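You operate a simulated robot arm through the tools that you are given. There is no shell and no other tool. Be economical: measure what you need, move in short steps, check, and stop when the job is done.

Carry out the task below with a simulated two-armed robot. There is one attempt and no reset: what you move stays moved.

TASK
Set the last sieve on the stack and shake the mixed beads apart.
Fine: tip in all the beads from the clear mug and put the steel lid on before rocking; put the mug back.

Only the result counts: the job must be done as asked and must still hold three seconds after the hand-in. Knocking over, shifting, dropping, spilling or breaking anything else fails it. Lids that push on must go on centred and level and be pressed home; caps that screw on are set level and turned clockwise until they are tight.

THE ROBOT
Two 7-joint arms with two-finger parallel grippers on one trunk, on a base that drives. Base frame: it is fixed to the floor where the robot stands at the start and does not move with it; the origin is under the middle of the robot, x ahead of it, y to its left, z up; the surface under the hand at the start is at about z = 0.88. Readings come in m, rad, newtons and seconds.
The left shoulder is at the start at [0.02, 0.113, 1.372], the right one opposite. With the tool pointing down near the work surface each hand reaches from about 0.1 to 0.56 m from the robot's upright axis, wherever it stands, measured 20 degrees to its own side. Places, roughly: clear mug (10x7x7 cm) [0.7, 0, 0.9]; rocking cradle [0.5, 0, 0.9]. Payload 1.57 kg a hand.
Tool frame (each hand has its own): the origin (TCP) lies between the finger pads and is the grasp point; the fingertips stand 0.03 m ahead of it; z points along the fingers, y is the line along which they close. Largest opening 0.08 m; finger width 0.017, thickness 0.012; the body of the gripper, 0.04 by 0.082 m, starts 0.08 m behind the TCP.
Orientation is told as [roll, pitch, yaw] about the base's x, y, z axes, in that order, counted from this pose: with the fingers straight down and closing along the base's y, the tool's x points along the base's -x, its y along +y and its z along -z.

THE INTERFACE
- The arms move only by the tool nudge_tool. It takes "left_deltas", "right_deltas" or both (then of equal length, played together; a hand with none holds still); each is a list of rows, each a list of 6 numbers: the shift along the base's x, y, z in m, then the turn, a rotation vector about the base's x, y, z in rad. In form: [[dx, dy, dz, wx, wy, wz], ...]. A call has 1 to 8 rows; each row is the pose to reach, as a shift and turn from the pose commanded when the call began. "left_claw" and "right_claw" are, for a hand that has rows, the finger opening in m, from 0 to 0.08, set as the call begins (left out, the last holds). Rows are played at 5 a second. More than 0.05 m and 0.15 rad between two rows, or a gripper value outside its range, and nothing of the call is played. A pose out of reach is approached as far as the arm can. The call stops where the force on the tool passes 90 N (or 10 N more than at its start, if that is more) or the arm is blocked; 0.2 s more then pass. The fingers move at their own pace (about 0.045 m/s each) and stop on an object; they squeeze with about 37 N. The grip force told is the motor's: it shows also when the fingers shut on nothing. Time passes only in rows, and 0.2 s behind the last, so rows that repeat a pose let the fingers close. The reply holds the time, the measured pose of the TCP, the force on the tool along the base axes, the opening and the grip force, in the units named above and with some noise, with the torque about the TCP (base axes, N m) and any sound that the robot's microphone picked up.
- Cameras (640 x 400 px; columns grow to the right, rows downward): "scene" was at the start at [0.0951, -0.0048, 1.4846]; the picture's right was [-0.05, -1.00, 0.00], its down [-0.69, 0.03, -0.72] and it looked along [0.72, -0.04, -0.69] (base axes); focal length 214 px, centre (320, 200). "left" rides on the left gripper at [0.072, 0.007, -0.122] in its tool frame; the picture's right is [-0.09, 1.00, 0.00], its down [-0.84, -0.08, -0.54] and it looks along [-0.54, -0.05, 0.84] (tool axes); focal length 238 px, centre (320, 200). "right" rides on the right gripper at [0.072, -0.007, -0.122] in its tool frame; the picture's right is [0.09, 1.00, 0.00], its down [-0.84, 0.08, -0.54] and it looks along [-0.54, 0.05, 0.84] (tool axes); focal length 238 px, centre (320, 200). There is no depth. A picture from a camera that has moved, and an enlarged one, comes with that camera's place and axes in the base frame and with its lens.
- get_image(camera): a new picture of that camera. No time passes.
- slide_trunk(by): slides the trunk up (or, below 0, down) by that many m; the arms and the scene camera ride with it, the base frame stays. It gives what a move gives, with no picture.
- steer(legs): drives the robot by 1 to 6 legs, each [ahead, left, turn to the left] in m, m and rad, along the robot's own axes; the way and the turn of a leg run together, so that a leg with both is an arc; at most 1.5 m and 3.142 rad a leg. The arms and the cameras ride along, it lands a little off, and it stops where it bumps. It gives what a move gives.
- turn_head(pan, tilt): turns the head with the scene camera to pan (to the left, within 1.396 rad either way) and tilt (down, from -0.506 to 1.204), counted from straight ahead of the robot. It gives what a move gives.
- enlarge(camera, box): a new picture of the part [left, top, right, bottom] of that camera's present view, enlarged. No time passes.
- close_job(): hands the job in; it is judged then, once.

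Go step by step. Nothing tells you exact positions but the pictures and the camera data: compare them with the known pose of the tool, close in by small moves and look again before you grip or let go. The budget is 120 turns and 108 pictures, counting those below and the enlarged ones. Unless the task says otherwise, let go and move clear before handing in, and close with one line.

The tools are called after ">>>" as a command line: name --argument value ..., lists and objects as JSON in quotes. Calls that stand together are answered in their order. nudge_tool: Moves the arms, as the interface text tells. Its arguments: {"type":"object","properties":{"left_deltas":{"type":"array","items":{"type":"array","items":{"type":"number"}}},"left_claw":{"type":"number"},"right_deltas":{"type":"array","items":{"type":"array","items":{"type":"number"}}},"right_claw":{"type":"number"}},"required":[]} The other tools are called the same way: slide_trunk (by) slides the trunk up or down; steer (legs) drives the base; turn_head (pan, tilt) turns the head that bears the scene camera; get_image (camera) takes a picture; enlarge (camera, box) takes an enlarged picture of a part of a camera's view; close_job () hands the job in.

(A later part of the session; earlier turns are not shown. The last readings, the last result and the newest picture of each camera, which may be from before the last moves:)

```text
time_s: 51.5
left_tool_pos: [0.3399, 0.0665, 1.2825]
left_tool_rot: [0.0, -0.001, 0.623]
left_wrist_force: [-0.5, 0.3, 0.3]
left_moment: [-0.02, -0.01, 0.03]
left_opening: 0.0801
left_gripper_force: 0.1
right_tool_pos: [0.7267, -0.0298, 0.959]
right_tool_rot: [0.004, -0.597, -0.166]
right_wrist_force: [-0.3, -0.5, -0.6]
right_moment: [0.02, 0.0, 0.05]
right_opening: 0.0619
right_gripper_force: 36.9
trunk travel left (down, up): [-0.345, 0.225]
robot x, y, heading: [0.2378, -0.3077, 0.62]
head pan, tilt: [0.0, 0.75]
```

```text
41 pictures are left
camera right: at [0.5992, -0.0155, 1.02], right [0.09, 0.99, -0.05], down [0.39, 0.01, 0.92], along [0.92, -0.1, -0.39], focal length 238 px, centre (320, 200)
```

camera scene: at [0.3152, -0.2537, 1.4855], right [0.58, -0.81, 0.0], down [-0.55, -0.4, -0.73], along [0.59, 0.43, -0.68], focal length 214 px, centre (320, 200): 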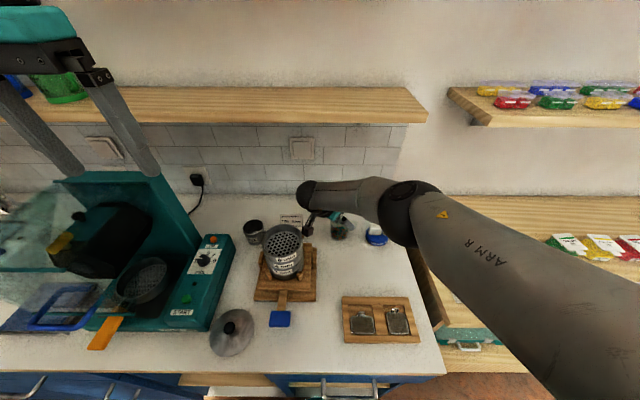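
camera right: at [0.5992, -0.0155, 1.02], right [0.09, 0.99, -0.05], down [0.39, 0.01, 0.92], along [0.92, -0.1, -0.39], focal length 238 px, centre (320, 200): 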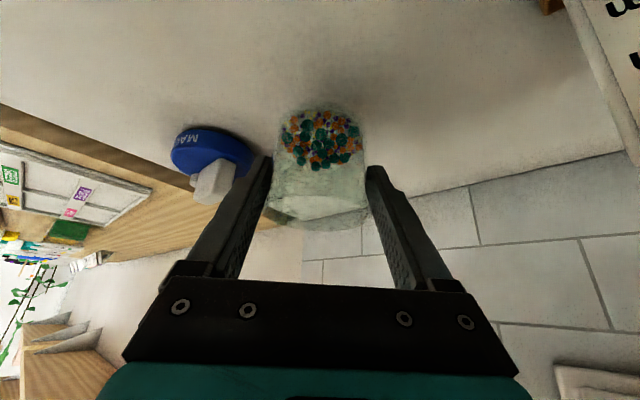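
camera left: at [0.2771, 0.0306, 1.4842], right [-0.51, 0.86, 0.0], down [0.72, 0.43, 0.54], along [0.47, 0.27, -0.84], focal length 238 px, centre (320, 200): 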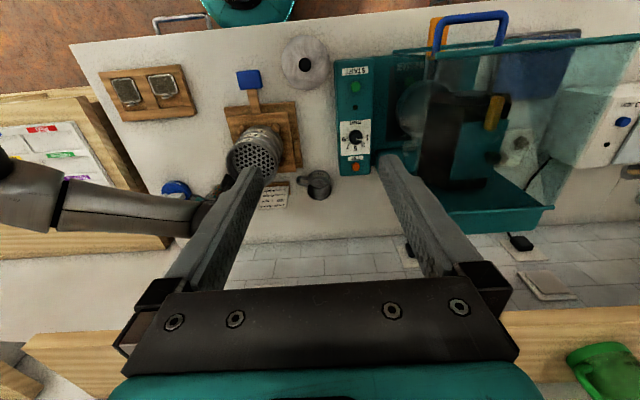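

The mug is gripped and lifted cleanly. I'll raise the trunk, lift, and carry it upright to the pour position beside the stack's centre.

>>> slide_trunk --by 0.08

>>> nudge_tool --right_deltas '[[0, 0, 0.04, 0, 0, 0], [0, 0, 0.08, 0, 0, 0], [0, 0, 0.12, 0, 0, 0], [0, 0, 0.145, 0, 0, 0]]'

>>> nudge_tool --right_deltas '[[-0.025, 0.007, 0, 0, 0, 0.112], [-0.05, 0.014, 0, 0, 0, 0.224], [-0.075, 0.021, 0, 0, 0, 0.336], [-0.1, 0.028, 0, 0, 0, 0.448], [-0.125, 0.035, 0, 0, 0, 0.56], [-0.15, 0.042, 0, 0, 0, 0.672], [-0.176, 0.049, 0, 0, 0, 0.786]]'

>>> get_image --camera "scene"

>>> enlarge --camera "left" --box '[180, 80, 320, 220]'

```text
time_s: 52.7
left_tool_pos: [0.3398, 0.0665, 1.3618]
left_tool_rot: [0.001, 0.0, 0.623]
left_wrist_force: [-0.1, -0.5, -0.3]
left_moment: [-0.02, 0.03, 0.01]
left_opening: 0.08
left_gripper_force: 0.1
right_tool_pos: [0.7275, -0.0309, 1.0393]
right_tool_rot: [0.001, -0.599, -0.163]
right_wrist_force: [-0.2, -0.2, -0.7]
right_moment: [0.01, 0.01, 0.03]
right_opening: 0.0623
right_gripper_force: 37.0
trunk travel left (down, up): [-0.425, 0.145]
robot x, y, heading: [0.2372, -0.3072, 0.622]
head pan, tilt: [0.0, 0.75]
```

```text
time_s: 53.7
left_tool_pos: [0.3393, 0.0668, 1.3603]
left_tool_rot: [0.0, 0.002, 0.622]
left_wrist_force: [0.1, 0.1, 0.0]
left_moment: [-0.02, 0.0, -0.01]
left_opening: 0.0799
left_gripper_force: 0.1
right_tool_pos: [0.7274, -0.0299, 1.1839]
right_tool_rot: [0.001, -0.599, -0.165]
right_wrist_force: [0.3, -0.1, -0.8]
right_moment: [0.04, 0.03, -0.02]
right_opening: 0.0618
right_gripper_force: 37.0
trunk travel left (down, up): [-0.425, 0.145]
robot x, y, heading: [0.234, -0.301, 0.625]
head pan, tilt: [0.0, 0.75]
```

```text
time_s: 55.3
left_tool_pos: [0.3394, 0.066, 1.3632]
left_tool_rot: [0.0, 0.001, 0.623]
left_wrist_force: [0.4, -0.6, -0.6]
left_moment: [-0.03, 0.02, 0.01]
left_opening: 0.0803
left_gripper_force: 0.1
right_tool_pos: [0.551, 0.0179, 1.1841]
right_tool_rot: [-0.001, -0.6, 0.623]
right_wrist_force: [-0.7, -0.2, -1.0]
right_moment: [-0.01, -0.02, 0.0]
right_opening: 0.0625
right_gripper_force: 37.0
trunk travel left (down, up): [-0.425, 0.145]
robot x, y, heading: [0.2355, -0.3089, 0.629]
head pan, tilt: [0.0, 0.75]
```

```text
40 pictures are left
camera scene: at [0.3148, -0.2537, 1.4856], right [0.58, -0.81, 0.0], down [-0.55, -0.4, -0.73], along [0.59, 0.43, -0.68], focal length 214 px, centre (320, 200)
```

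scene: 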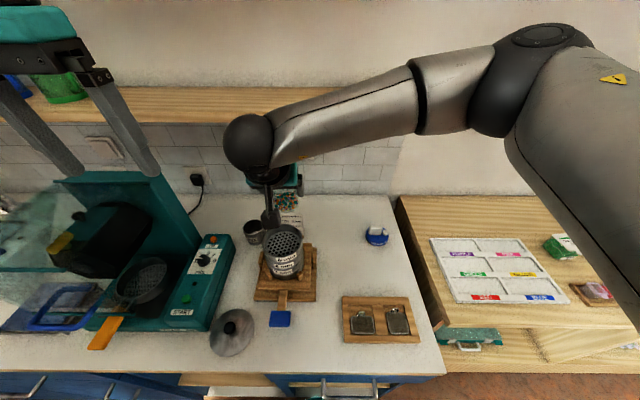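

```text
2.86 times, centred on (250, 150) of left
camera zoom: at [0.2768, 0.0306, 1.4842], right [-0.51, 0.86, 0.0], down [0.72, 0.43, 0.54], along [0.47, 0.27, -0.84], focal length 681 px, centre (520, 343)
```

zoom: 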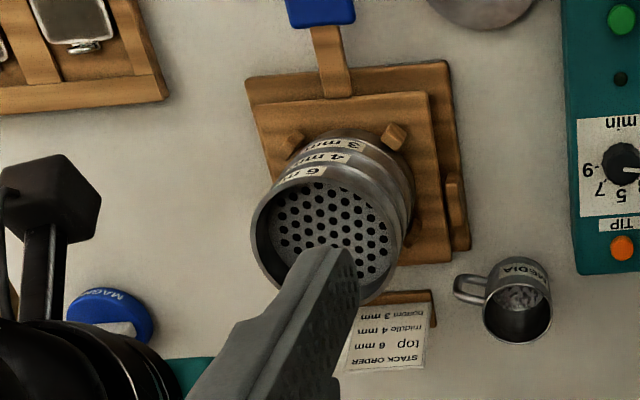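

The mug is upright above the stack, and the stack centre is confirmed at (0.5205, 0.0137). I'll begin the roll, which keeps the beads inside for now, while lowering.

>>> nudge_tool --right_deltas '[[0, 0, -0.008, -0.0679, -0.0487, 0.1221], [0, 0, -0.016, -0.1358, -0.0974, 0.2442], [0, 0, -0.024, -0.2037, -0.1461, 0.3663], [0, 0, -0.032, -0.2716, -0.1948, 0.4884], [0, 0, -0.04, -0.3395, -0.2435, 0.6105], [0, 0, -0.048, -0.4074, -0.2922, 0.7326], [0, 0, -0.054, -0.4753, -0.3409, 0.8547], [0, 0, -0.058, -0.5432, -0.3896, 0.9768]]'

>>> get_image --camera "scene"

>>> get_image --camera "right"

```text
time_s: 57.1
left_tool_pos: [0.3387, 0.0664, 1.3623]
left_tool_rot: [-0.002, 0.001, 0.622]
left_wrist_force: [0.5, -0.4, -0.5]
left_moment: [0.02, 0.0, -0.03]
left_opening: 0.0801
left_gripper_force: 0.0
right_tool_pos: [0.5485, 0.0179, 1.1244]
right_tool_rot: [-0.563, -0.215, 1.869]
right_wrist_force: [-0.3, 0.0, -0.8]
right_moment: [0.02, -0.02, -0.03]
right_opening: 0.0621
right_gripper_force: 37.1
trunk travel left (down, up): [-0.425, 0.145]
robot x, y, heading: [0.2392, -0.3083, 0.62]
head pan, tilt: [0.0, 0.75]
```

```text
38 pictures are left
camera scene: at [0.3151, -0.2535, 1.4855], right [0.58, -0.81, 0.0], down [-0.55, -0.4, -0.73], along [0.59, 0.43, -0.68], focal length 214 px, centre (320, 200)
```

scene: 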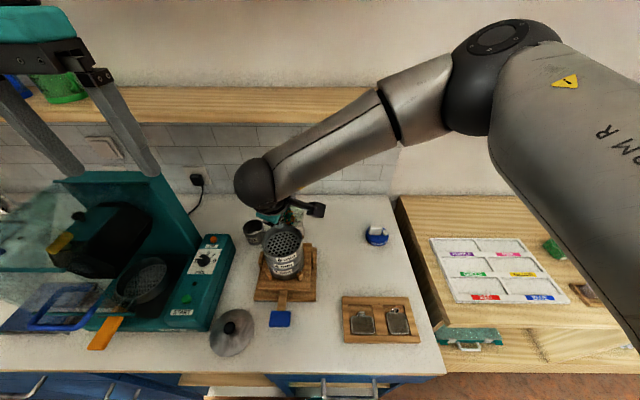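

```text
37 pictures are left
camera right: at [0.5198, -0.0877, 1.215], right [-0.81, -0.23, -0.54], down [-0.55, 0.59, 0.58], along [0.19, 0.77, -0.61], focal length 238 px, centre (320, 200)
```

right: 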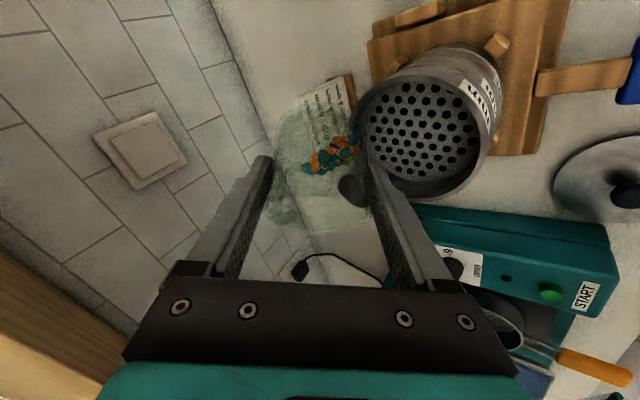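

From the wrist camera the mug mouth is leaning towards the sieve with the beads still settled. I'll finish the roll and check again before tipping.

>>> nudge_tool --right_deltas '[[0, 0, 0, -0.0679, -0.0487, 0.1221], [0, 0, 0, -0.1358, -0.0974, 0.2442], [0, 0, 0, -0.2037, -0.1461, 0.3663], [0, 0, 0, -0.2716, -0.1948, 0.4884], [0, 0, 0, -0.3395, -0.2435, 0.6105], [0, 0, 0, -0.4074, -0.2922, 0.7326], [0, 0, 0, -0.4753, -0.3409, 0.8547], [0, 0, 0, -0.5432, -0.3896, 0.9768]]'

>>> get_image --camera "right"

>>> enlarge --camera "scene" --box '[220, 160, 360, 270]'

```text
time_s: 58.9
left_tool_pos: [0.3396, 0.0673, 1.3616]
left_tool_rot: [0.0, -0.001, 0.621]
left_wrist_force: [0.9, 0.0, -0.6]
left_moment: [0.01, 0.02, -0.03]
left_opening: 0.0799
left_gripper_force: 0.1
right_tool_pos: [0.5378, -0.0209, 1.1141]
right_tool_rot: [-0.468, 0.408, 2.879]
right_wrist_force: [0.3, -0.4, -0.6]
right_moment: [-0.02, -0.01, 0.02]
right_opening: 0.0621
right_gripper_force: 36.8
right hand out of reach, approached as far as the arm can: row 6, 7, 8
trunk travel left (down, up): [-0.425, 0.145]
robot x, y, heading: [0.2356, -0.3103, 0.615]
head pan, tilt: [0.0, 0.75]
```

```text
36 pictures are left
camera right: at [0.5451, -0.0747, 1.246], right [0.02, -0.93, -0.38], down [-1.0, -0.06, 0.08], along [-0.1, 0.37, -0.92], focal length 238 px, centre (320, 200)
```

right: 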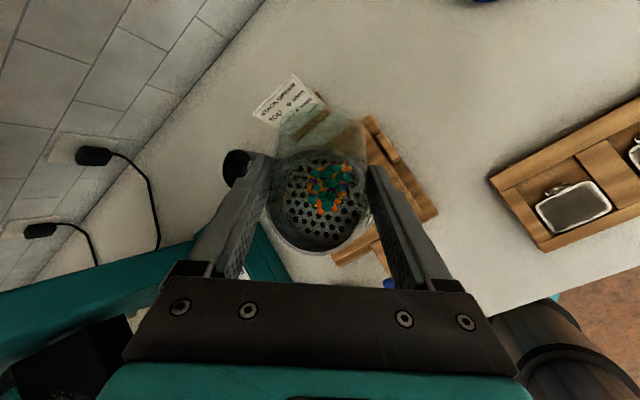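

```text
3.64 times, centred on (290, 215) of scene
camera zoom: at [0.3147, -0.254, 1.4856], right [0.58, -0.81, 0.0], down [-0.55, -0.4, -0.73], along [0.59, 0.43, -0.68], focal length 780 px, centre (429, 146)
```

zoom: 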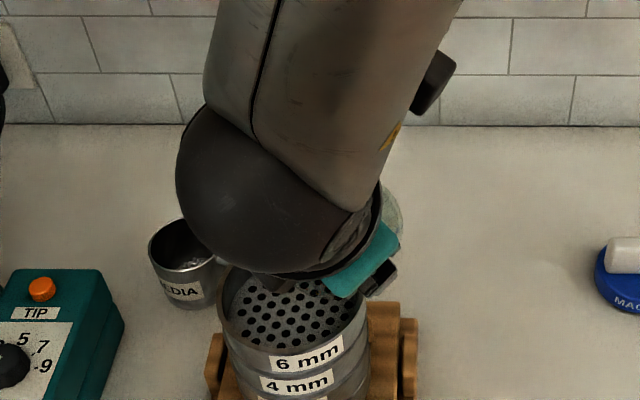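

The roll completed but the arm drifted about 4 cm from the pour spot, and the lip is now near the sieve's edge. I won't tip yet; I'll unwind yaw by 0.4 rad and move so the lip is over the middle.

>>> nudge_tool --right_deltas '[[0.009, 0.005, 0.004, 0, 0, -0.1], [0.018, 0.01, 0.008, 0, 0, -0.2], [0.027, 0.015, 0.012, 0, 0, -0.3], [0.036, 0.019, 0.012, 0, 0, -0.4], [0.036, 0.019, 0.012, 0, 0, -0.4]]'

>>> get_image --camera "right"

```text
time_s: 60.1
left_tool_pos: [0.3448, 0.0638, 1.3615]
left_tool_rot: [0.003, 0.001, 0.622]
left_wrist_force: [0.7, -1.0, 0.4]
left_moment: [0.05, 0.1, 0.0]
left_opening: 0.0799
left_gripper_force: 0.1
right_tool_pos: [0.5989, -0.0795, 1.1156]
right_tool_rot: [-0.472, 0.422, 2.612]
right_wrist_force: [0.9, -1.9, -1.2]
right_moment: [0.04, 0.06, 0.05]
right_opening: 0.062
right_gripper_force: 37.2
right hand out of reach, approached as far as the arm can: row 1, 2, 3, 4, 5
trunk travel left (down, up): [-0.425, 0.145]
robot x, y, heading: [0.2386, -0.3099, 0.626]
head pan, tilt: [0.0, 0.75]
```

```text
34 pictures are left
camera right: at [0.592, -0.1328, 1.2474], right [-0.22, -0.9, -0.38], down [-0.98, 0.21, 0.07], along [0.02, 0.38, -0.92], focal length 238 px, centre (320, 200)
```

right: 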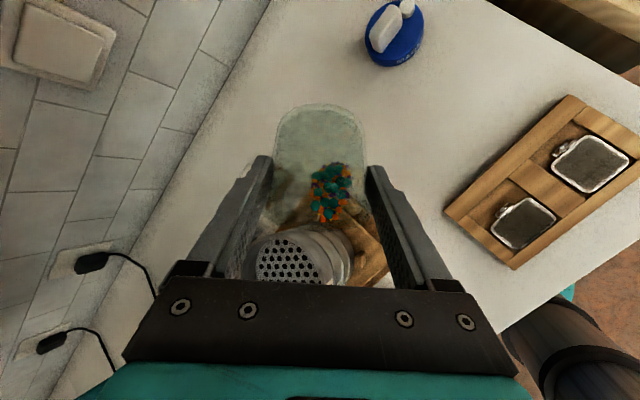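

The arm gets stuck doing that much roll while pointing down, though the beads are still in the mug. I'll back the roll off to upright-ish and use the order I rehearsed: level the hand first, then roll.

>>> nudge_tool --right_deltas '[[0, 0, 0.006, 0.0795, 0.0304, -0.1186], [0, 0, 0.012, 0.159, 0.0608, -0.2372], [0, 0, 0.018, 0.2385, 0.0912, -0.3558], [0, 0, 0.024, 0.318, 0.1216, -0.4744], [0, 0, 0.03, 0.3975, 0.152, -0.593], [-0.01, 0.02, 0.036, 0.477, 0.1824, -0.7116], [-0.02, 0.04, 0.042, 0.5565, 0.2128, -0.8302], [-0.03, 0.06, 0.045, 0.636, 0.2432, -0.9488]]'

>>> nudge_tool --right_deltas '[[-0.007, 0.016, 0, 0, 0, 0.128], [-0.0134, 0.0324, 0, 0, 0, 0.257], [-0.0134, 0.0324, 0, 0, 0, 0.257]]'

>>> get_image --camera "right"

```text
time_s: 61.9
left_tool_pos: [0.34, 0.0683, 1.362]
left_tool_rot: [0.001, 0.0, 0.623]
left_wrist_force: [-0.2, 0.0, -0.5]
left_moment: [-0.04, -0.01, 0.01]
left_opening: 0.0801
left_gripper_force: 0.0
right_tool_pos: [0.5664, -0.0146, 1.1624]
right_tool_rot: [-0.586, -0.223, 1.608]
right_wrist_force: [0.4, 0.0, -0.8]
right_moment: [0.0, 0.02, 0.01]
right_opening: 0.0619
right_gripper_force: 37.1
trunk travel left (down, up): [-0.425, 0.145]
robot x, y, heading: [0.2407, -0.3083, 0.62]
head pan, tilt: [0.0, 0.75]
```

```text
time_s: 62.7
left_tool_pos: [0.34, 0.0671, 1.3614]
left_tool_rot: [0.001, -0.001, 0.623]
left_wrist_force: [-0.2, -0.7, 0.2]
left_moment: [-0.01, 0.01, -0.01]
left_opening: 0.0798
left_gripper_force: 0.0
right_tool_pos: [0.5535, 0.0151, 1.1646]
right_tool_rot: [-0.586, -0.221, 1.871]
right_wrist_force: [0.9, -0.6, -1.6]
right_moment: [0.02, -0.04, -0.01]
right_opening: 0.0621
right_gripper_force: 36.9
trunk travel left (down, up): [-0.425, 0.145]
robot x, y, heading: [0.2374, -0.3062, 0.619]
head pan, tilt: [0.0, 0.75]
```

```text
33 pictures are left
camera right: at [0.5227, -0.0913, 1.2504], right [-0.8, -0.21, -0.56], down [-0.56, 0.59, 0.58], along [0.2, 0.78, -0.59], focal length 238 px, centre (320, 200)
```

right: 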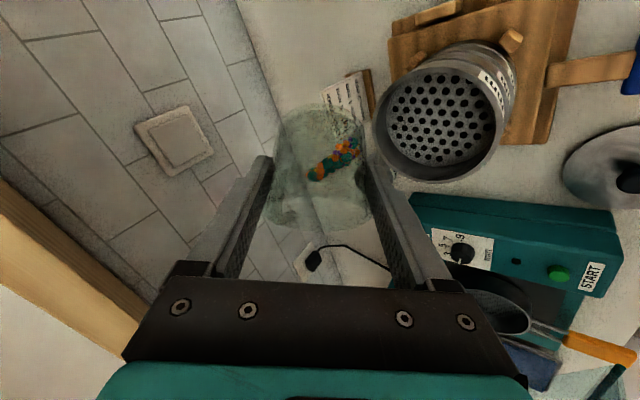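

Recovered with all beads in the mug. Now I'll level the hand while lowering slightly; the mug reaches about 75° of tilt with its lip over the sieve.

>>> nudge_tool --right_deltas '[[0, 0, -0.005, 0.0693, -0.0967, 0], [0, 0, -0.01, 0.1386, -0.1934, 0], [0, 0, -0.015, 0.2079, -0.2901, 0], [0, 0, -0.02, 0.2772, -0.3868, 0], [0, 0, -0.025, 0.3465, -0.4835, 0], [0.001, -0.001, -0.03, 0.4158, -0.5802, 0]]'

>>> get_image --camera "right"

>>> enlarge --camera "scene" --box '[220, 180, 360, 290]'

```text
time_s: 64.1
left_tool_pos: [0.34, 0.0662, 1.3619]
left_tool_rot: [0.0, -0.001, 0.623]
left_wrist_force: [0.2, -0.6, -0.1]
left_moment: [0.02, -0.01, 0.04]
left_opening: 0.0799
left_gripper_force: 0.1
right_tool_pos: [0.5519, 0.0157, 1.1291]
right_tool_rot: [-1.321, -0.38, 2.096]
right_wrist_force: [0.4, 0.3, 0.4]
right_moment: [-0.02, 0.0, 0.02]
right_opening: 0.062
right_gripper_force: 36.2
trunk travel left (down, up): [-0.425, 0.145]
robot x, y, heading: [0.2377, -0.3066, 0.622]
head pan, tilt: [0.0, 0.75]
```

```text
32 pictures are left
camera right: at [0.4926, -0.1113, 1.1382], right [-0.35, 0.11, -0.93], down [-0.85, 0.38, 0.36], along [0.39, 0.92, -0.04], focal length 238 px, centre (320, 200)
```

right: 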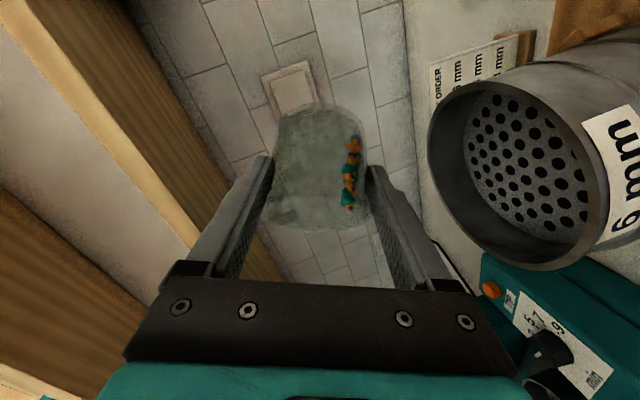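

```text
3.64 times, centred on (290, 235) of scene
camera zoom: at [0.3149, -0.2534, 1.4855], right [0.58, -0.81, 0.0], down [-0.55, -0.4, -0.73], along [0.59, 0.43, -0.68], focal length 780 px, centre (429, 73)
```

zoom: 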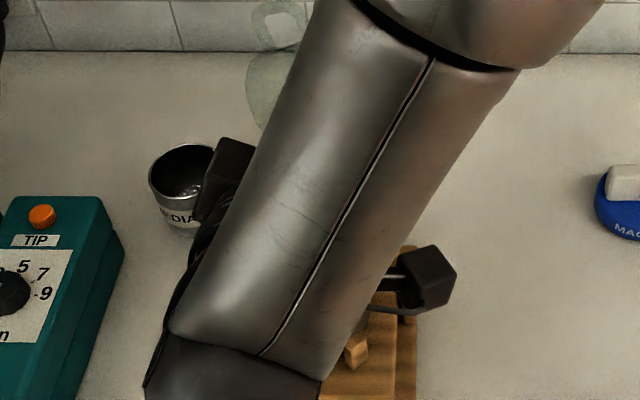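

The wrist view is ideal: beads lie along the lower wall and the lip is right above the middle of the sieve. I'll continue tipping slowly.

>>> nudge_tool --right_deltas '[[0.002, 0.001, 0, 0.032, -0.0447, 0], [0.003, 0.001, 0, 0.064, -0.0894, 0], [0.003, 0.001, 0, 0.0961, -0.1341, 0], [0.003, 0.001, 0, 0.1282, -0.1788, 0], [0.003, 0.001, 0, 0.1602, -0.2235, 0], [0.003, 0.001, 0, 0.1923, -0.2682, 0], [0.003, 0.001, 0, 0.1923, -0.2682, 0]]'

>>> get_image --camera "right"

```text
time_s: 65.7
left_tool_pos: [0.3407, 0.0666, 1.3613]
left_tool_rot: [0.0, 0.0, 0.624]
left_wrist_force: [-0.1, -0.8, 0.1]
left_moment: [0.03, 0.01, 0.03]
left_opening: 0.08
left_gripper_force: 0.0
right_tool_pos: [0.5511, 0.0183, 1.1404]
right_tool_rot: [-1.671, -0.388, 2.224]
right_wrist_force: [0.7, 0.5, -0.4]
right_moment: [0.0, 0.01, 0.01]
right_opening: 0.0619
right_gripper_force: 36.9
right hand out of reach, approached as far as the arm can: row 6, 7
trunk travel left (down, up): [-0.425, 0.145]
robot x, y, heading: [0.2351, -0.3083, 0.62]
head pan, tilt: [0.0, 0.75]
```

```text
30 pictures are left
camera right: at [0.4935, -0.1062, 1.1088], right [-0.1, 0.29, -0.95], down [-0.92, 0.33, 0.2], along [0.37, 0.9, 0.24], focal length 238 px, centre (320, 200)
```

right: 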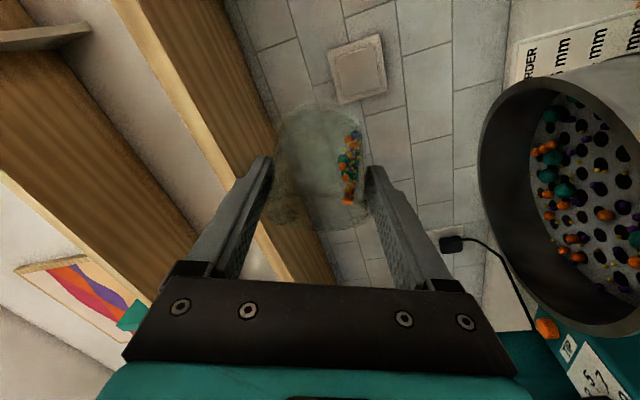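

Beads are landing well inside the sieve. Continuing with a slow roll to empty the rest.

>>> nudge_tool --right_deltas '[[0, 0, 0, -0.065, -0.046, -0.0074], [0, 0, 0, -0.13, -0.092, -0.0148], [0, 0, 0, -0.195, -0.138, -0.0222], [0, 0, 0, -0.26, -0.184, -0.0296], [0, 0, 0, -0.325, -0.23, -0.037], [0, 0, 0, -0.39, -0.276, -0.0444], [0, 0, 0, -0.455, -0.322, -0.0518], [0, 0, 0, -0.52, -0.368, -0.0592]]'

>>> get_image --camera "right"

```text
time_s: 67.5
left_tool_pos: [0.3401, 0.067, 1.3627]
left_tool_rot: [-0.002, -0.001, 0.622]
left_wrist_force: [0.3, 0.4, -0.4]
left_moment: [0.0, -0.01, -0.02]
left_opening: 0.08
left_gripper_force: 0.0
right_tool_pos: [0.5482, 0.0193, 1.1405]
right_tool_rot: [-1.663, 0.249, 2.166]
right_wrist_force: [-0.1, 0.2, -0.4]
right_moment: [-0.01, 0.04, -0.01]
right_opening: 0.0617
right_gripper_force: 36.8
trunk travel left (down, up): [-0.425, 0.145]
robot x, y, heading: [0.2399, -0.3057, 0.62]
head pan, tilt: [0.0, 0.75]
```

```text
29 pictures are left
camera right: at [0.4881, -0.1082, 1.1543], right [0.26, -0.23, -0.94], down [-0.88, 0.35, -0.33], along [0.4, 0.91, -0.11], focal length 238 px, centre (320, 200)
```

right: 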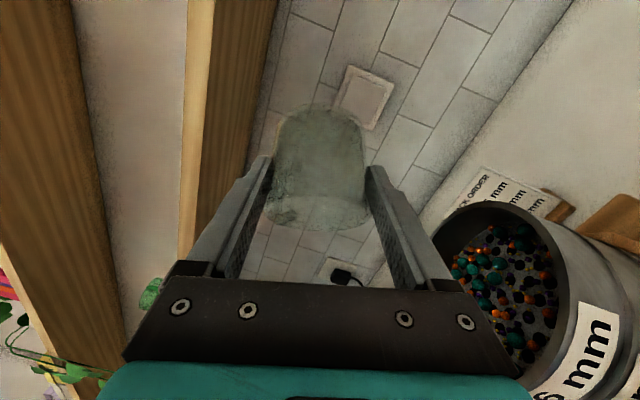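

The mug looks empty. I'll roll a little further and hold for a moment to shake out any last beads, then zoom in.

>>> nudge_tool --right_deltas '[[0, 0, 0, -0.081, -0.0575, -0.0093], [0, 0, 0, -0.163, -0.115, -0.0186], [0, 0, 0, -0.244, -0.1725, -0.028], [0, 0, 0, -0.325, -0.23, -0.037], [0, 0, 0, -0.325, -0.23, -0.037], [0, 0, 0, -0.325, -0.23, -0.037]]'

>>> enlarge --camera "right" --box '[230, 80, 410, 260]'

>>> get_image --camera "right"

```text
time_s: 68.9
left_tool_pos: [0.3397, 0.0679, 1.362]
left_tool_rot: [-0.002, 0.001, 0.623]
left_wrist_force: [0.1, 0.3, -0.4]
left_moment: [0.01, 0.02, 0.01]
left_opening: 0.0798
left_gripper_force: 0.2
right_tool_pos: [0.5497, 0.0192, 1.1417]
right_tool_rot: [-1.682, 0.649, 2.12]
right_wrist_force: [-0.1, 0.6, -0.8]
right_moment: [-0.02, 0.01, 0.0]
right_opening: 0.062
right_gripper_force: 37.2
trunk travel left (down, up): [-0.425, 0.145]
robot x, y, heading: [0.2366, -0.3068, 0.618]
head pan, tilt: [0.0, 0.75]
```

```text
2.22 times, centred on (320, 170) of right
camera zoom: at [0.478, -0.0968, 1.1785], right [0.45, -0.51, -0.73], down [-0.76, 0.22, -0.61], along [0.48, 0.83, -0.29], focal length 530 px, centre (320, 267)
```

zoom: 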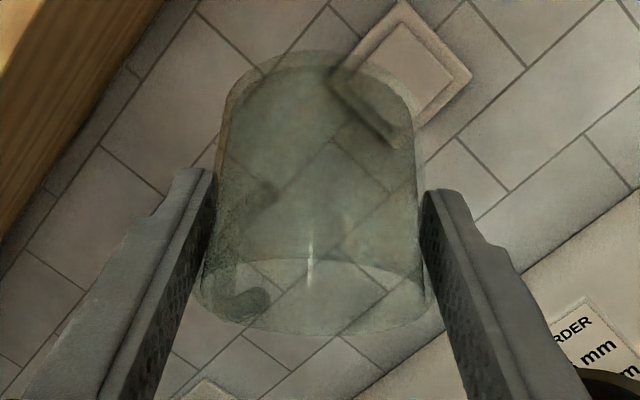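

```text
27 pictures are left
camera right: at [0.478, -0.0968, 1.1785], right [0.45, -0.51, -0.73], down [-0.76, 0.22, -0.61], along [0.48, 0.83, -0.29], focal length 238 px, centre (320, 200)
```

right: 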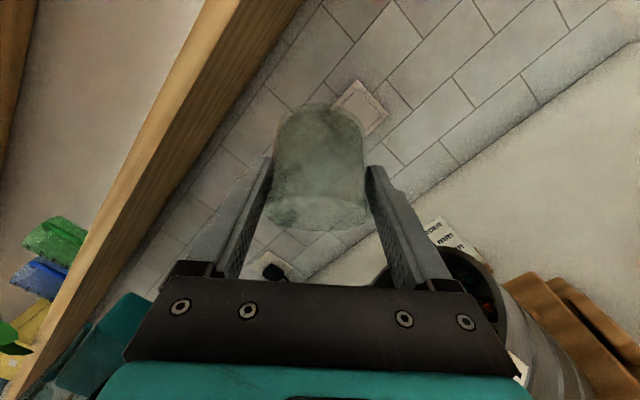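

The mug is empty and nothing was spilled that I can see. Now I'll reverse the motions to bring the mug upright again.

>>> nudge_tool --right_deltas '[[0, 0, 0.005, 0.1208, 0.0856, 0.0138], [0, 0, 0.01, 0.2416, 0.1712, 0.0276], [0, 0, 0.015, 0.3624, 0.2568, 0.0414], [0, 0, 0.02, 0.4832, 0.3424, 0.0552], [0, 0, 0.025, 0.604, 0.428, 0.069], [0, 0, 0.03, 0.7248, 0.5136, 0.0828], [0, 0, 0.03, 0.8456, 0.5992, 0.0966]]'

>>> nudge_tool --right_deltas '[[0, 0, 0.005, -0.0775, 0.1081, 0], [0, 0, 0.01, -0.155, 0.2162, 0], [0, 0, 0.015, -0.2325, 0.3243, 0], [0, 0, 0.02, -0.31, 0.4324, 0], [0, 0, 0.025, -0.3875, 0.5405, 0], [0, 0, 0.03, -0.465, 0.6486, 0], [0, 0, 0.03, -0.5425, 0.7567, 0], [0, 0, 0.03, -0.62, 0.8648, 0]]'

>>> nudge_tool --right_deltas '[[0, 0, 0, 0.0679, 0.0487, -0.1221], [0, 0, 0, 0.1358, 0.0974, -0.2442], [0, 0, 0, 0.2037, 0.1461, -0.3663], [0, 0, 0, 0.2716, 0.1948, -0.4884], [0, 0, 0, 0.3395, 0.2435, -0.6105], [0, 0, 0, 0.4074, 0.2922, -0.7326], [0, 0, 0, 0.4753, 0.3409, -0.8547], [0, 0, 0, 0.5432, 0.3896, -0.9768]]'

>>> enlarge --camera "scene" --box '[210, 170, 370, 290]'

```text
time_s: 70.5
left_tool_pos: [0.3393, 0.0672, 1.3636]
left_tool_rot: [0.0, 0.001, 0.623]
left_wrist_force: [0.3, -0.1, 1.1]
left_moment: [0.0, -0.03, 0.0]
left_opening: 0.0802
left_gripper_force: 0.1
right_tool_pos: [0.5504, 0.0199, 1.1699]
right_tool_rot: [-1.674, -0.393, 2.231]
right_wrist_force: [-0.4, -0.1, -1.0]
right_moment: [0.01, 0.01, 0.02]
right_opening: 0.0623
right_gripper_force: 37.4
trunk travel left (down, up): [-0.425, 0.145]
robot x, y, heading: [0.2386, -0.3043, 0.624]
head pan, tilt: [0.0, 0.75]
```

```text
time_s: 72.3
left_tool_pos: [0.3402, 0.0667, 1.3612]
left_tool_rot: [-0.001, 0.0, 0.623]
left_wrist_force: [0.5, -0.1, 0.5]
left_moment: [-0.01, -0.02, 0.03]
left_opening: 0.08
left_gripper_force: 0.1
right_tool_pos: [0.55, 0.0196, 1.1996]
right_tool_rot: [-0.563, -0.216, 1.863]
right_wrist_force: [0.1, 0.7, -1.2]
right_moment: [-0.04, 0.02, 0.0]
right_opening: 0.0622
right_gripper_force: 36.8
trunk travel left (down, up): [-0.425, 0.145]
robot x, y, heading: [0.2378, -0.305, 0.622]
head pan, tilt: [0.0, 0.75]
```

```text
time_s: 74.1
left_tool_pos: [0.3402, 0.0669, 1.3613]
left_tool_rot: [0.0, -0.001, 0.624]
left_wrist_force: [-0.2, 0.1, -1.0]
left_moment: [-0.01, 0.04, 0.01]
left_opening: 0.0799
left_gripper_force: 0.1
right_tool_pos: [0.5511, 0.0193, 1.1995]
right_tool_rot: [0.003, -0.599, 0.611]
right_wrist_force: [0.9, 0.4, -0.9]
right_moment: [0.0, -0.01, 0.01]
right_opening: 0.0621
right_gripper_force: 36.5
trunk travel left (down, up): [-0.425, 0.145]
robot x, y, heading: [0.2329, -0.3085, 0.621]
head pan, tilt: [0.0, 0.75]
```

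```text
3.33 times, centred on (290, 230) of scene
camera zoom: at [0.3153, -0.2536, 1.4855], right [0.58, -0.81, 0.0], down [-0.55, -0.4, -0.73], along [0.59, 0.43, -0.68], focal length 715 px, centre (420, 100)
```

zoom: 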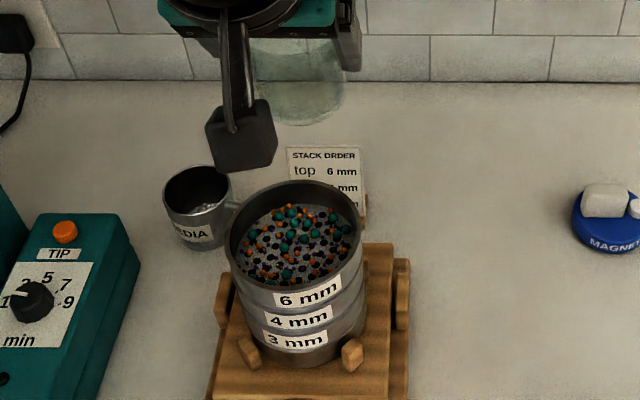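

All the beads are in the top sieve. I'll carry the mug back to its spot, retracing the path.

>>> nudge_tool --right_deltas '[[0.025, -0.007, 0, 0, 0, -0.111], [0.05, -0.014, 0, 0, 0, -0.222], [0.075, -0.021, 0, 0, 0, -0.333], [0.1, -0.028, 0, 0, 0, -0.444], [0.125, -0.035, 0, 0, 0, -0.555], [0.15, -0.042, 0, 0, 0, -0.666], [0.176, -0.049, 0, 0, 0, -0.776]]'

>>> nudge_tool --right_deltas '[[0, 0, -0.04, 0, 0, 0], [0, 0, -0.08, 0, 0, 0], [0, 0, -0.12, 0, 0, 0], [0, 0, -0.15, 0, 0, 0]]'

>>> slide_trunk --by -0.08

>>> get_image --camera "right"

```text
time_s: 75.7
left_tool_pos: [0.34, 0.0674, 1.3627]
left_tool_rot: [0.0, 0.002, 0.622]
left_wrist_force: [-0.1, 0.3, -0.8]
left_moment: [0.03, 0.01, 0.01]
left_opening: 0.08
left_gripper_force: 0.1
right_tool_pos: [0.728, -0.0298, 1.1997]
right_tool_rot: [-0.001, -0.596, -0.161]
right_wrist_force: [0.0, 0.4, -0.5]
right_moment: [-0.02, 0.03, -0.01]
right_opening: 0.0619
right_gripper_force: 37.2
trunk travel left (down, up): [-0.425, 0.145]
robot x, y, heading: [0.2373, -0.3074, 0.619]
head pan, tilt: [0.0, 0.75]
```

```text
time_s: 76.7
left_tool_pos: [0.3408, 0.0665, 1.3621]
left_tool_rot: [0.001, 0.0, 0.623]
left_wrist_force: [0.8, 0.1, 0.1]
left_moment: [-0.02, -0.03, -0.02]
left_opening: 0.0799
left_gripper_force: 0.0
right_tool_pos: [0.7271, -0.0291, 1.0507]
right_tool_rot: [0.003, -0.599, -0.162]
right_wrist_force: [0.3, 0.7, -0.8]
right_moment: [0.01, 0.03, -0.01]
right_opening: 0.062
right_gripper_force: 36.7
trunk travel left (down, up): [-0.425, 0.145]
robot x, y, heading: [0.2373, -0.3054, 0.62]
head pan, tilt: [0.0, 0.75]
```

```text
time_s: 77.9
left_tool_pos: [0.341, 0.0667, 1.2826]
left_tool_rot: [0.001, 0.001, 0.624]
left_wrist_force: [0.1, -0.7, 1.0]
left_moment: [-0.02, 0.02, -0.01]
left_opening: 0.0801
left_gripper_force: 0.0
right_tool_pos: [0.7252, -0.0297, 0.9715]
right_tool_rot: [0.0, -0.599, -0.159]
right_wrist_force: [0.6, -0.2, -1.0]
right_moment: [-0.02, 0.01, 0.02]
right_opening: 0.0618
right_gripper_force: 36.8
trunk travel left (down, up): [-0.345, 0.225]
robot x, y, heading: [0.2372, -0.3032, 0.62]
head pan, tilt: [0.0, 0.75]
```

```text
25 pictures are left
camera right: at [0.598, -0.0163, 1.0325], right [0.08, 1.0, -0.05], down [0.39, 0.01, 0.92], along [0.92, -0.1, -0.39], focal length 238 px, centre (320, 200)
```

right: 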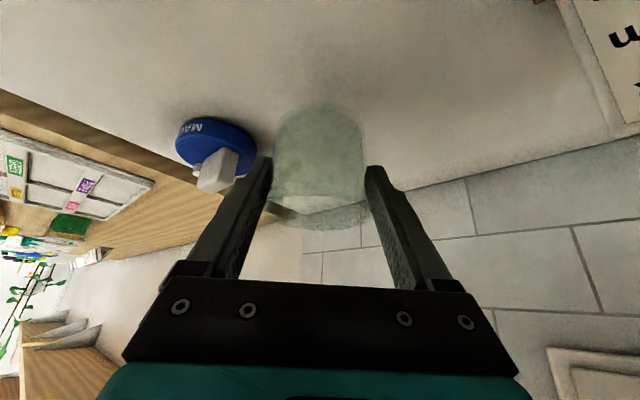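

Hovering about 4 cm above its original spot. I'll lower it gently and stop at contact.

>>> nudge_tool --right_deltas '[[0, 0, -0.015, 0, 0, 0], [0, 0, -0.03, 0, 0, 0], [0, 0, -0.039, 0, 0, 0]]'

>>> nudge_tool --right_deltas '[[0, 0, -0.0025, 0, 0, 0], [0, 0, -0.0025, 0, 0, 0]]'

```text
time_s: 78.7
left_tool_pos: [0.3409, 0.0675, 1.2827]
left_tool_rot: [0.0, 0.0, 0.623]
left_wrist_force: [0.3, -0.1, -0.3]
left_moment: [-0.02, 0.0, 0.04]
left_opening: 0.08
left_gripper_force: 0.1
right_tool_pos: [0.7244, -0.0297, 0.9336]
right_tool_rot: [0.0, -0.598, -0.158]
right_wrist_force: [0.2, 0.5, -1.0]
right_moment: [0.04, 0.01, 0.01]
right_opening: 0.0619
right_gripper_force: 36.1
trunk travel left (down, up): [-0.345, 0.225]
robot x, y, heading: [0.2387, -0.3055, 0.612]
head pan, tilt: [0.0, 0.75]
```

```text
time_s: 79.3
left_tool_pos: [0.3407, 0.0671, 1.2807]
left_tool_rot: [-0.001, 0.002, 0.624]
left_wrist_force: [0.0, 0.9, 0.2]
left_moment: [0.02, 0.02, -0.02]
left_opening: 0.0803
left_gripper_force: 0.0
right_tool_pos: [0.7267, -0.0303, 0.9297]
right_tool_rot: [-0.001, -0.599, -0.158]
right_wrist_force: [-0.4, -0.3, 1.2]
right_moment: [0.04, -0.07, 0.0]
right_opening: 0.062
right_gripper_force: 37.3
trunk travel left (down, up): [-0.345, 0.225]
robot x, y, heading: [0.235, -0.3067, 0.619]
head pan, tilt: [0.0, 0.75]
```

Light contact. I'll open the fingers and rise straight up.

>>> nudge_tool --right_deltas '[[0, 0, -0.0005, 0, 0, 0], [0, 0, -0.0005, 0, 0, 0], [0, 0, -0.0005, 0, 0, 0]]' --right_claw 0.08

>>> nudge_tool --right_deltas '[[0, 0, 0.03, 0, 0, 0], [0, 0, 0.07, 0, 0, 0], [0, 0, 0.11, 0, 0, 0], [0, 0, 0.15, 0, 0, 0]]'

>>> enlarge --camera "scene" --box '[200, 150, 440, 330]'

```text
time_s: 80.1
left_tool_pos: [0.3399, 0.0665, 1.2817]
left_tool_rot: [0.0, 0.001, 0.623]
left_wrist_force: [-0.4, 0.1, 0.4]
left_moment: [-0.01, -0.03, -0.01]
left_opening: 0.0801
left_gripper_force: 0.0
right_tool_pos: [0.7253, -0.0305, 0.9291]
right_tool_rot: [0.001, -0.597, -0.159]
right_wrist_force: [-0.1, 0.8, 0.0]
right_moment: [-0.02, 0.01, 0.01]
right_opening: 0.0801
right_gripper_force: 0.1
trunk travel left (down, up): [-0.345, 0.225]
robot x, y, heading: [0.2359, -0.3066, 0.62]
head pan, tilt: [0.0, 0.75]
```

```text
time_s: 81.1
left_tool_pos: [0.3408, 0.0672, 1.2817]
left_tool_rot: [0.0, 0.001, 0.625]
left_wrist_force: [-0.1, -0.3, 0.0]
left_moment: [0.03, 0.01, -0.02]
left_opening: 0.0799
left_gripper_force: 0.0
right_tool_pos: [0.7261, -0.0314, 1.077]
right_tool_rot: [0.0, -0.598, -0.16]
right_wrist_force: [-0.5, 0.5, 1.0]
right_moment: [0.02, -0.01, 0.0]
right_opening: 0.08
right_gripper_force: 0.1
trunk travel left (down, up): [-0.345, 0.225]
robot x, y, heading: [0.2377, -0.304, 0.62]
head pan, tilt: [0.0, 0.75]
```

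```text
2.22 times, centred on (320, 240) of scene
camera zoom: at [0.3149, -0.2539, 1.4056], right [0.58, -0.81, 0.0], down [-0.55, -0.4, -0.73], along [0.59, 0.43, -0.68], focal length 477 px, centre (320, 111)
```

zoom: 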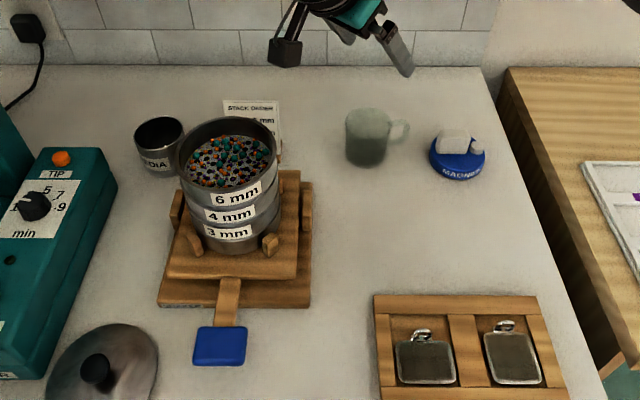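

The mug is back in place. I'll park the right hand out to the right and look at the lid with the left camera.

>>> nudge_tool --right_deltas '[[0, 0, 0.03, 0, 0, 0], [0.01, -0.04, 0.05, 0, 0, 0], [0.01, -0.08, 0.07, 0, 0, 0], [0.005, -0.12, 0.08, 0, 0, 0], [0, -0.16, 0.08, 0, 0, 0], [0, -0.2, 0.08, 0, 0, 0], [-0.005, -0.24, 0.08, 0, 0, 0]]'

>>> get_image --camera "left"

```text
time_s: 82.7
left_tool_pos: [0.3402, 0.0662, 1.2825]
left_tool_rot: [0.001, 0.001, 0.623]
left_wrist_force: [-0.6, -1.6, -0.4]
left_moment: [0.0, 0.0, 0.0]
left_opening: 0.0795
left_gripper_force: 0.0
right_tool_pos: [0.7216, -0.2726, 1.1617]
right_tool_rot: [0.001, -0.598, -0.159]
right_wrist_force: [1.1, 0.4, -0.8]
right_moment: [0.02, 0.0, 0.01]
right_opening: 0.08
right_gripper_force: 0.1
trunk travel left (down, up): [-0.345, 0.225]
robot x, y, heading: [0.2397, -0.3069, 0.623]
head pan, tilt: [0.0, 0.75]
```

```text
23 pictures are left
camera left: at [0.2769, 0.0295, 1.4045], right [-0.51, 0.86, 0.0], down [0.72, 0.42, 0.54], along [0.47, 0.27, -0.84], focal length 238 px, centre (320, 200)
```

left: 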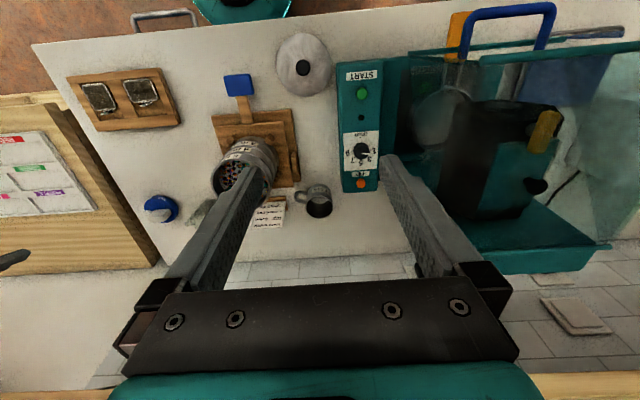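

The lid knob is at about (0.318, 0.017). I'll bring the left hand above it with a reduced opening.

>>> nudge_tool --left_deltas '[[-0.004, -0.008, -0.036, 0, 0, 0], [-0.008, -0.016, -0.072, 0, 0, 0], [-0.012, -0.024, -0.108, 0, 0, 0], [-0.016, -0.032, -0.144, 0, 0, 0], [-0.02, -0.04, -0.18, 0, 0, 0], [-0.022, -0.0495, -0.216, 0, 0, 0], [-0.022, -0.0495, -0.256, 0, 0, 0], [-0.022, -0.0495, -0.276, 0, 0, 0]]' --left_claw 0.05

>>> get_image --camera "left"

>>> enlarge --camera "scene" --box '[180, 230, 340, 350]'

```text
time_s: 84.5
left_tool_pos: [0.3193, 0.0182, 1.0045]
left_tool_rot: [-0.001, 0.001, 0.623]
left_wrist_force: [0.3, -0.4, 0.0]
left_moment: [-0.01, 0.0, 0.0]
left_opening: 0.0499
left_gripper_force: 0.0
right_tool_pos: [0.7223, -0.2712, 1.1619]
right_tool_rot: [0.001, -0.598, -0.158]
right_wrist_force: [-0.1, -0.5, -0.1]
right_moment: [-0.02, -0.01, 0.03]
right_opening: 0.0801
right_gripper_force: 0.0
trunk travel left (down, up): [-0.345, 0.225]
robot x, y, heading: [0.2381, -0.3062, 0.622]
head pan, tilt: [0.0, 0.75]
```

```text
22 pictures are left
camera left: at [0.2571, -0.0185, 1.1274], right [-0.51, 0.86, 0.0], down [0.72, 0.43, 0.54], along [0.47, 0.27, -0.84], focal length 238 px, centre (320, 200)
```

left: 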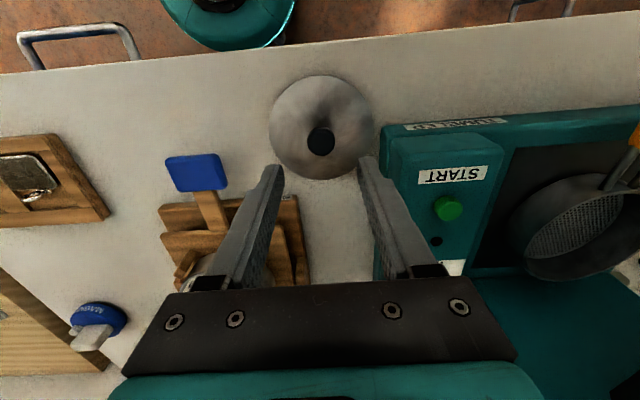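

```text
3.33 times, centred on (260, 290) of scene
camera zoom: at [0.3152, -0.2537, 1.4055], right [0.58, -0.81, 0.0], down [-0.55, -0.4, -0.73], along [0.59, 0.43, -0.68], focal length 715 px, centre (520, -100)
```

zoom: 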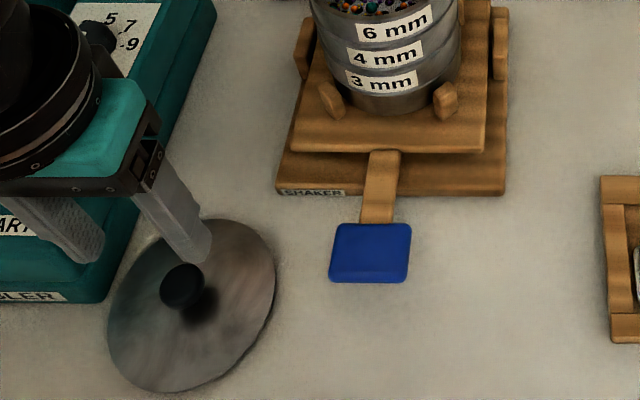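

The knob is centred under the left hand to about 2 mm. I'll narrow the opening to keep clear of the teal box and go down close to the knob.

>>> nudge_tool --left_deltas '[[-0.0024, -0.0017, -0.02, 0, 0, 0], [-0.0024, -0.0017, -0.04, 0, 0, 0], [-0.0024, -0.0017, -0.055, 0, 0, 0], [-0.0024, -0.0017, -0.055, 0, 0, 0]]' --left_claw 0.042

>>> get_image --camera "left"

>>> enlarge --camera "scene" --box '[180, 270, 270, 340]'

```text
time_s: 85.5
left_tool_pos: [0.3162, 0.0164, 0.9495]
left_tool_rot: [0.0, -0.001, 0.623]
left_wrist_force: [0.4, 0.2, 0.7]
left_moment: [-0.01, -0.03, -0.03]
left_opening: 0.0419
left_gripper_force: 0.2
right_tool_pos: [0.7216, -0.2713, 1.1609]
right_tool_rot: [0.0, -0.601, -0.158]
right_wrist_force: [0.2, -0.5, 0.0]
right_moment: [0.02, -0.01, 0.0]
right_opening: 0.08
right_gripper_force: 0.0
trunk travel left (down, up): [-0.345, 0.225]
robot x, y, heading: [0.2338, -0.3055, 0.621]
head pan, tilt: [0.0, 0.75]
```

```text
20 pictures are left
camera left: at [0.2536, -0.0202, 1.0725], right [-0.51, 0.86, 0.0], down [0.72, 0.43, 0.54], along [0.47, 0.27, -0.84], focal length 238 px, centre (320, 200)
```

left: 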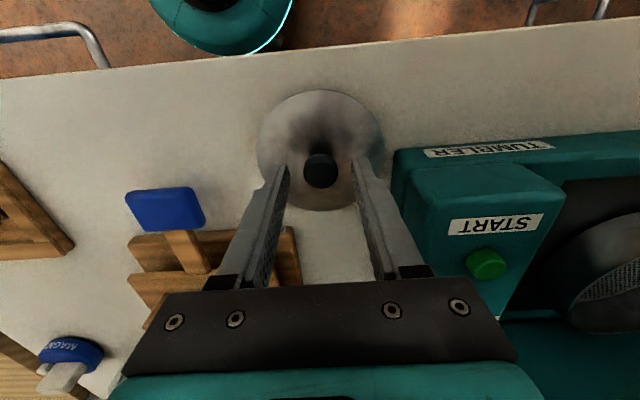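

```text
5.71 times, centred on (225, 305) of scene
camera zoom: at [0.3152, -0.2537, 1.4055], right [0.58, -0.81, 0.0], down [-0.55, -0.4, -0.73], along [0.59, 0.43, -0.68], focal length 1226 px, centre (863, -400)
```

zoom: 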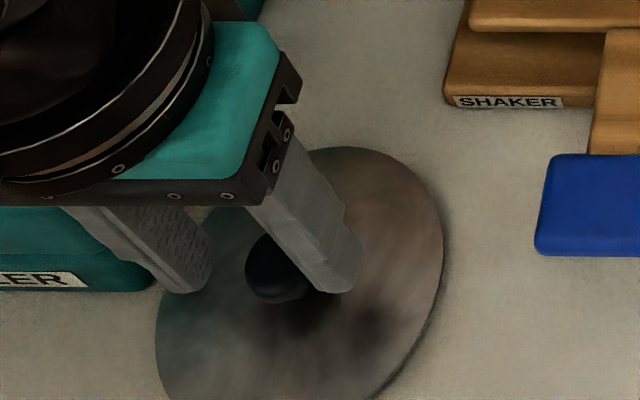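

Centred. Going down the last 15 mm and closing on the knob.

>>> nudge_tool --left_deltas '[[0, 0, -0.005, 0, 0, 0], [0, 0, -0.01, 0, 0, 0], [0, 0, -0.0145, 0, 0, 0]]'

>>> nudge_tool --left_deltas '[[0, 0, 0, 0, 0, 0], [0, 0, 0, 0, 0, 0], [0, 0, 0, 0, 0, 0]]' --left_claw 0.0

>>> enlarge --camera "left" --box '[220, 70, 420, 270]'

```text
time_s: 86.3
left_tool_pos: [0.3143, 0.0157, 0.937]
left_tool_rot: [0.001, 0.0, 0.624]
left_wrist_force: [0.0, -1.2, -0.6]
left_moment: [0.01, -0.02, 0.0]
left_opening: 0.0419
left_gripper_force: 0.1
right_tool_pos: [0.7219, -0.2725, 1.1622]
right_tool_rot: [0.0, -0.6, -0.157]
right_wrist_force: [0.3, 0.6, 0.4]
right_moment: [0.01, 0.0, -0.02]
right_opening: 0.08
right_gripper_force: 0.0
trunk travel left (down, up): [-0.345, 0.225]
robot x, y, heading: [0.239, -0.3092, 0.619]
head pan, tilt: [0.0, 0.75]
```

```text
time_s: 87.1
left_tool_pos: [0.316, 0.0157, 0.9361]
left_tool_rot: [-0.001, -0.001, 0.624]
left_wrist_force: [0.2, 0.9, -0.7]
left_moment: [0.03, -0.02, 0.01]
left_opening: 0.0241
left_gripper_force: 30.2
right_tool_pos: [0.7219, -0.272, 1.1619]
right_tool_rot: [0.0, -0.6, -0.159]
right_wrist_force: [0.4, 0.1, 0.3]
right_moment: [-0.04, 0.01, 0.01]
right_opening: 0.0801
right_gripper_force: 0.0
trunk travel left (down, up): [-0.345, 0.225]
robot x, y, heading: [0.2384, -0.3058, 0.626]
head pan, tilt: [0.0, 0.75]
```

```text
2.00 times, centred on (320, 170) of left
camera zoom: at [0.2522, -0.0209, 1.0589], right [-0.51, 0.86, 0.0], down [0.72, 0.43, 0.54], along [0.47, 0.27, -0.84], focal length 477 px, centre (320, 260)
```

zoom: 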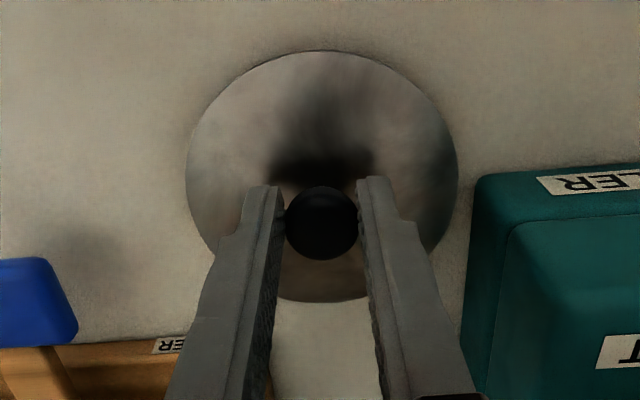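

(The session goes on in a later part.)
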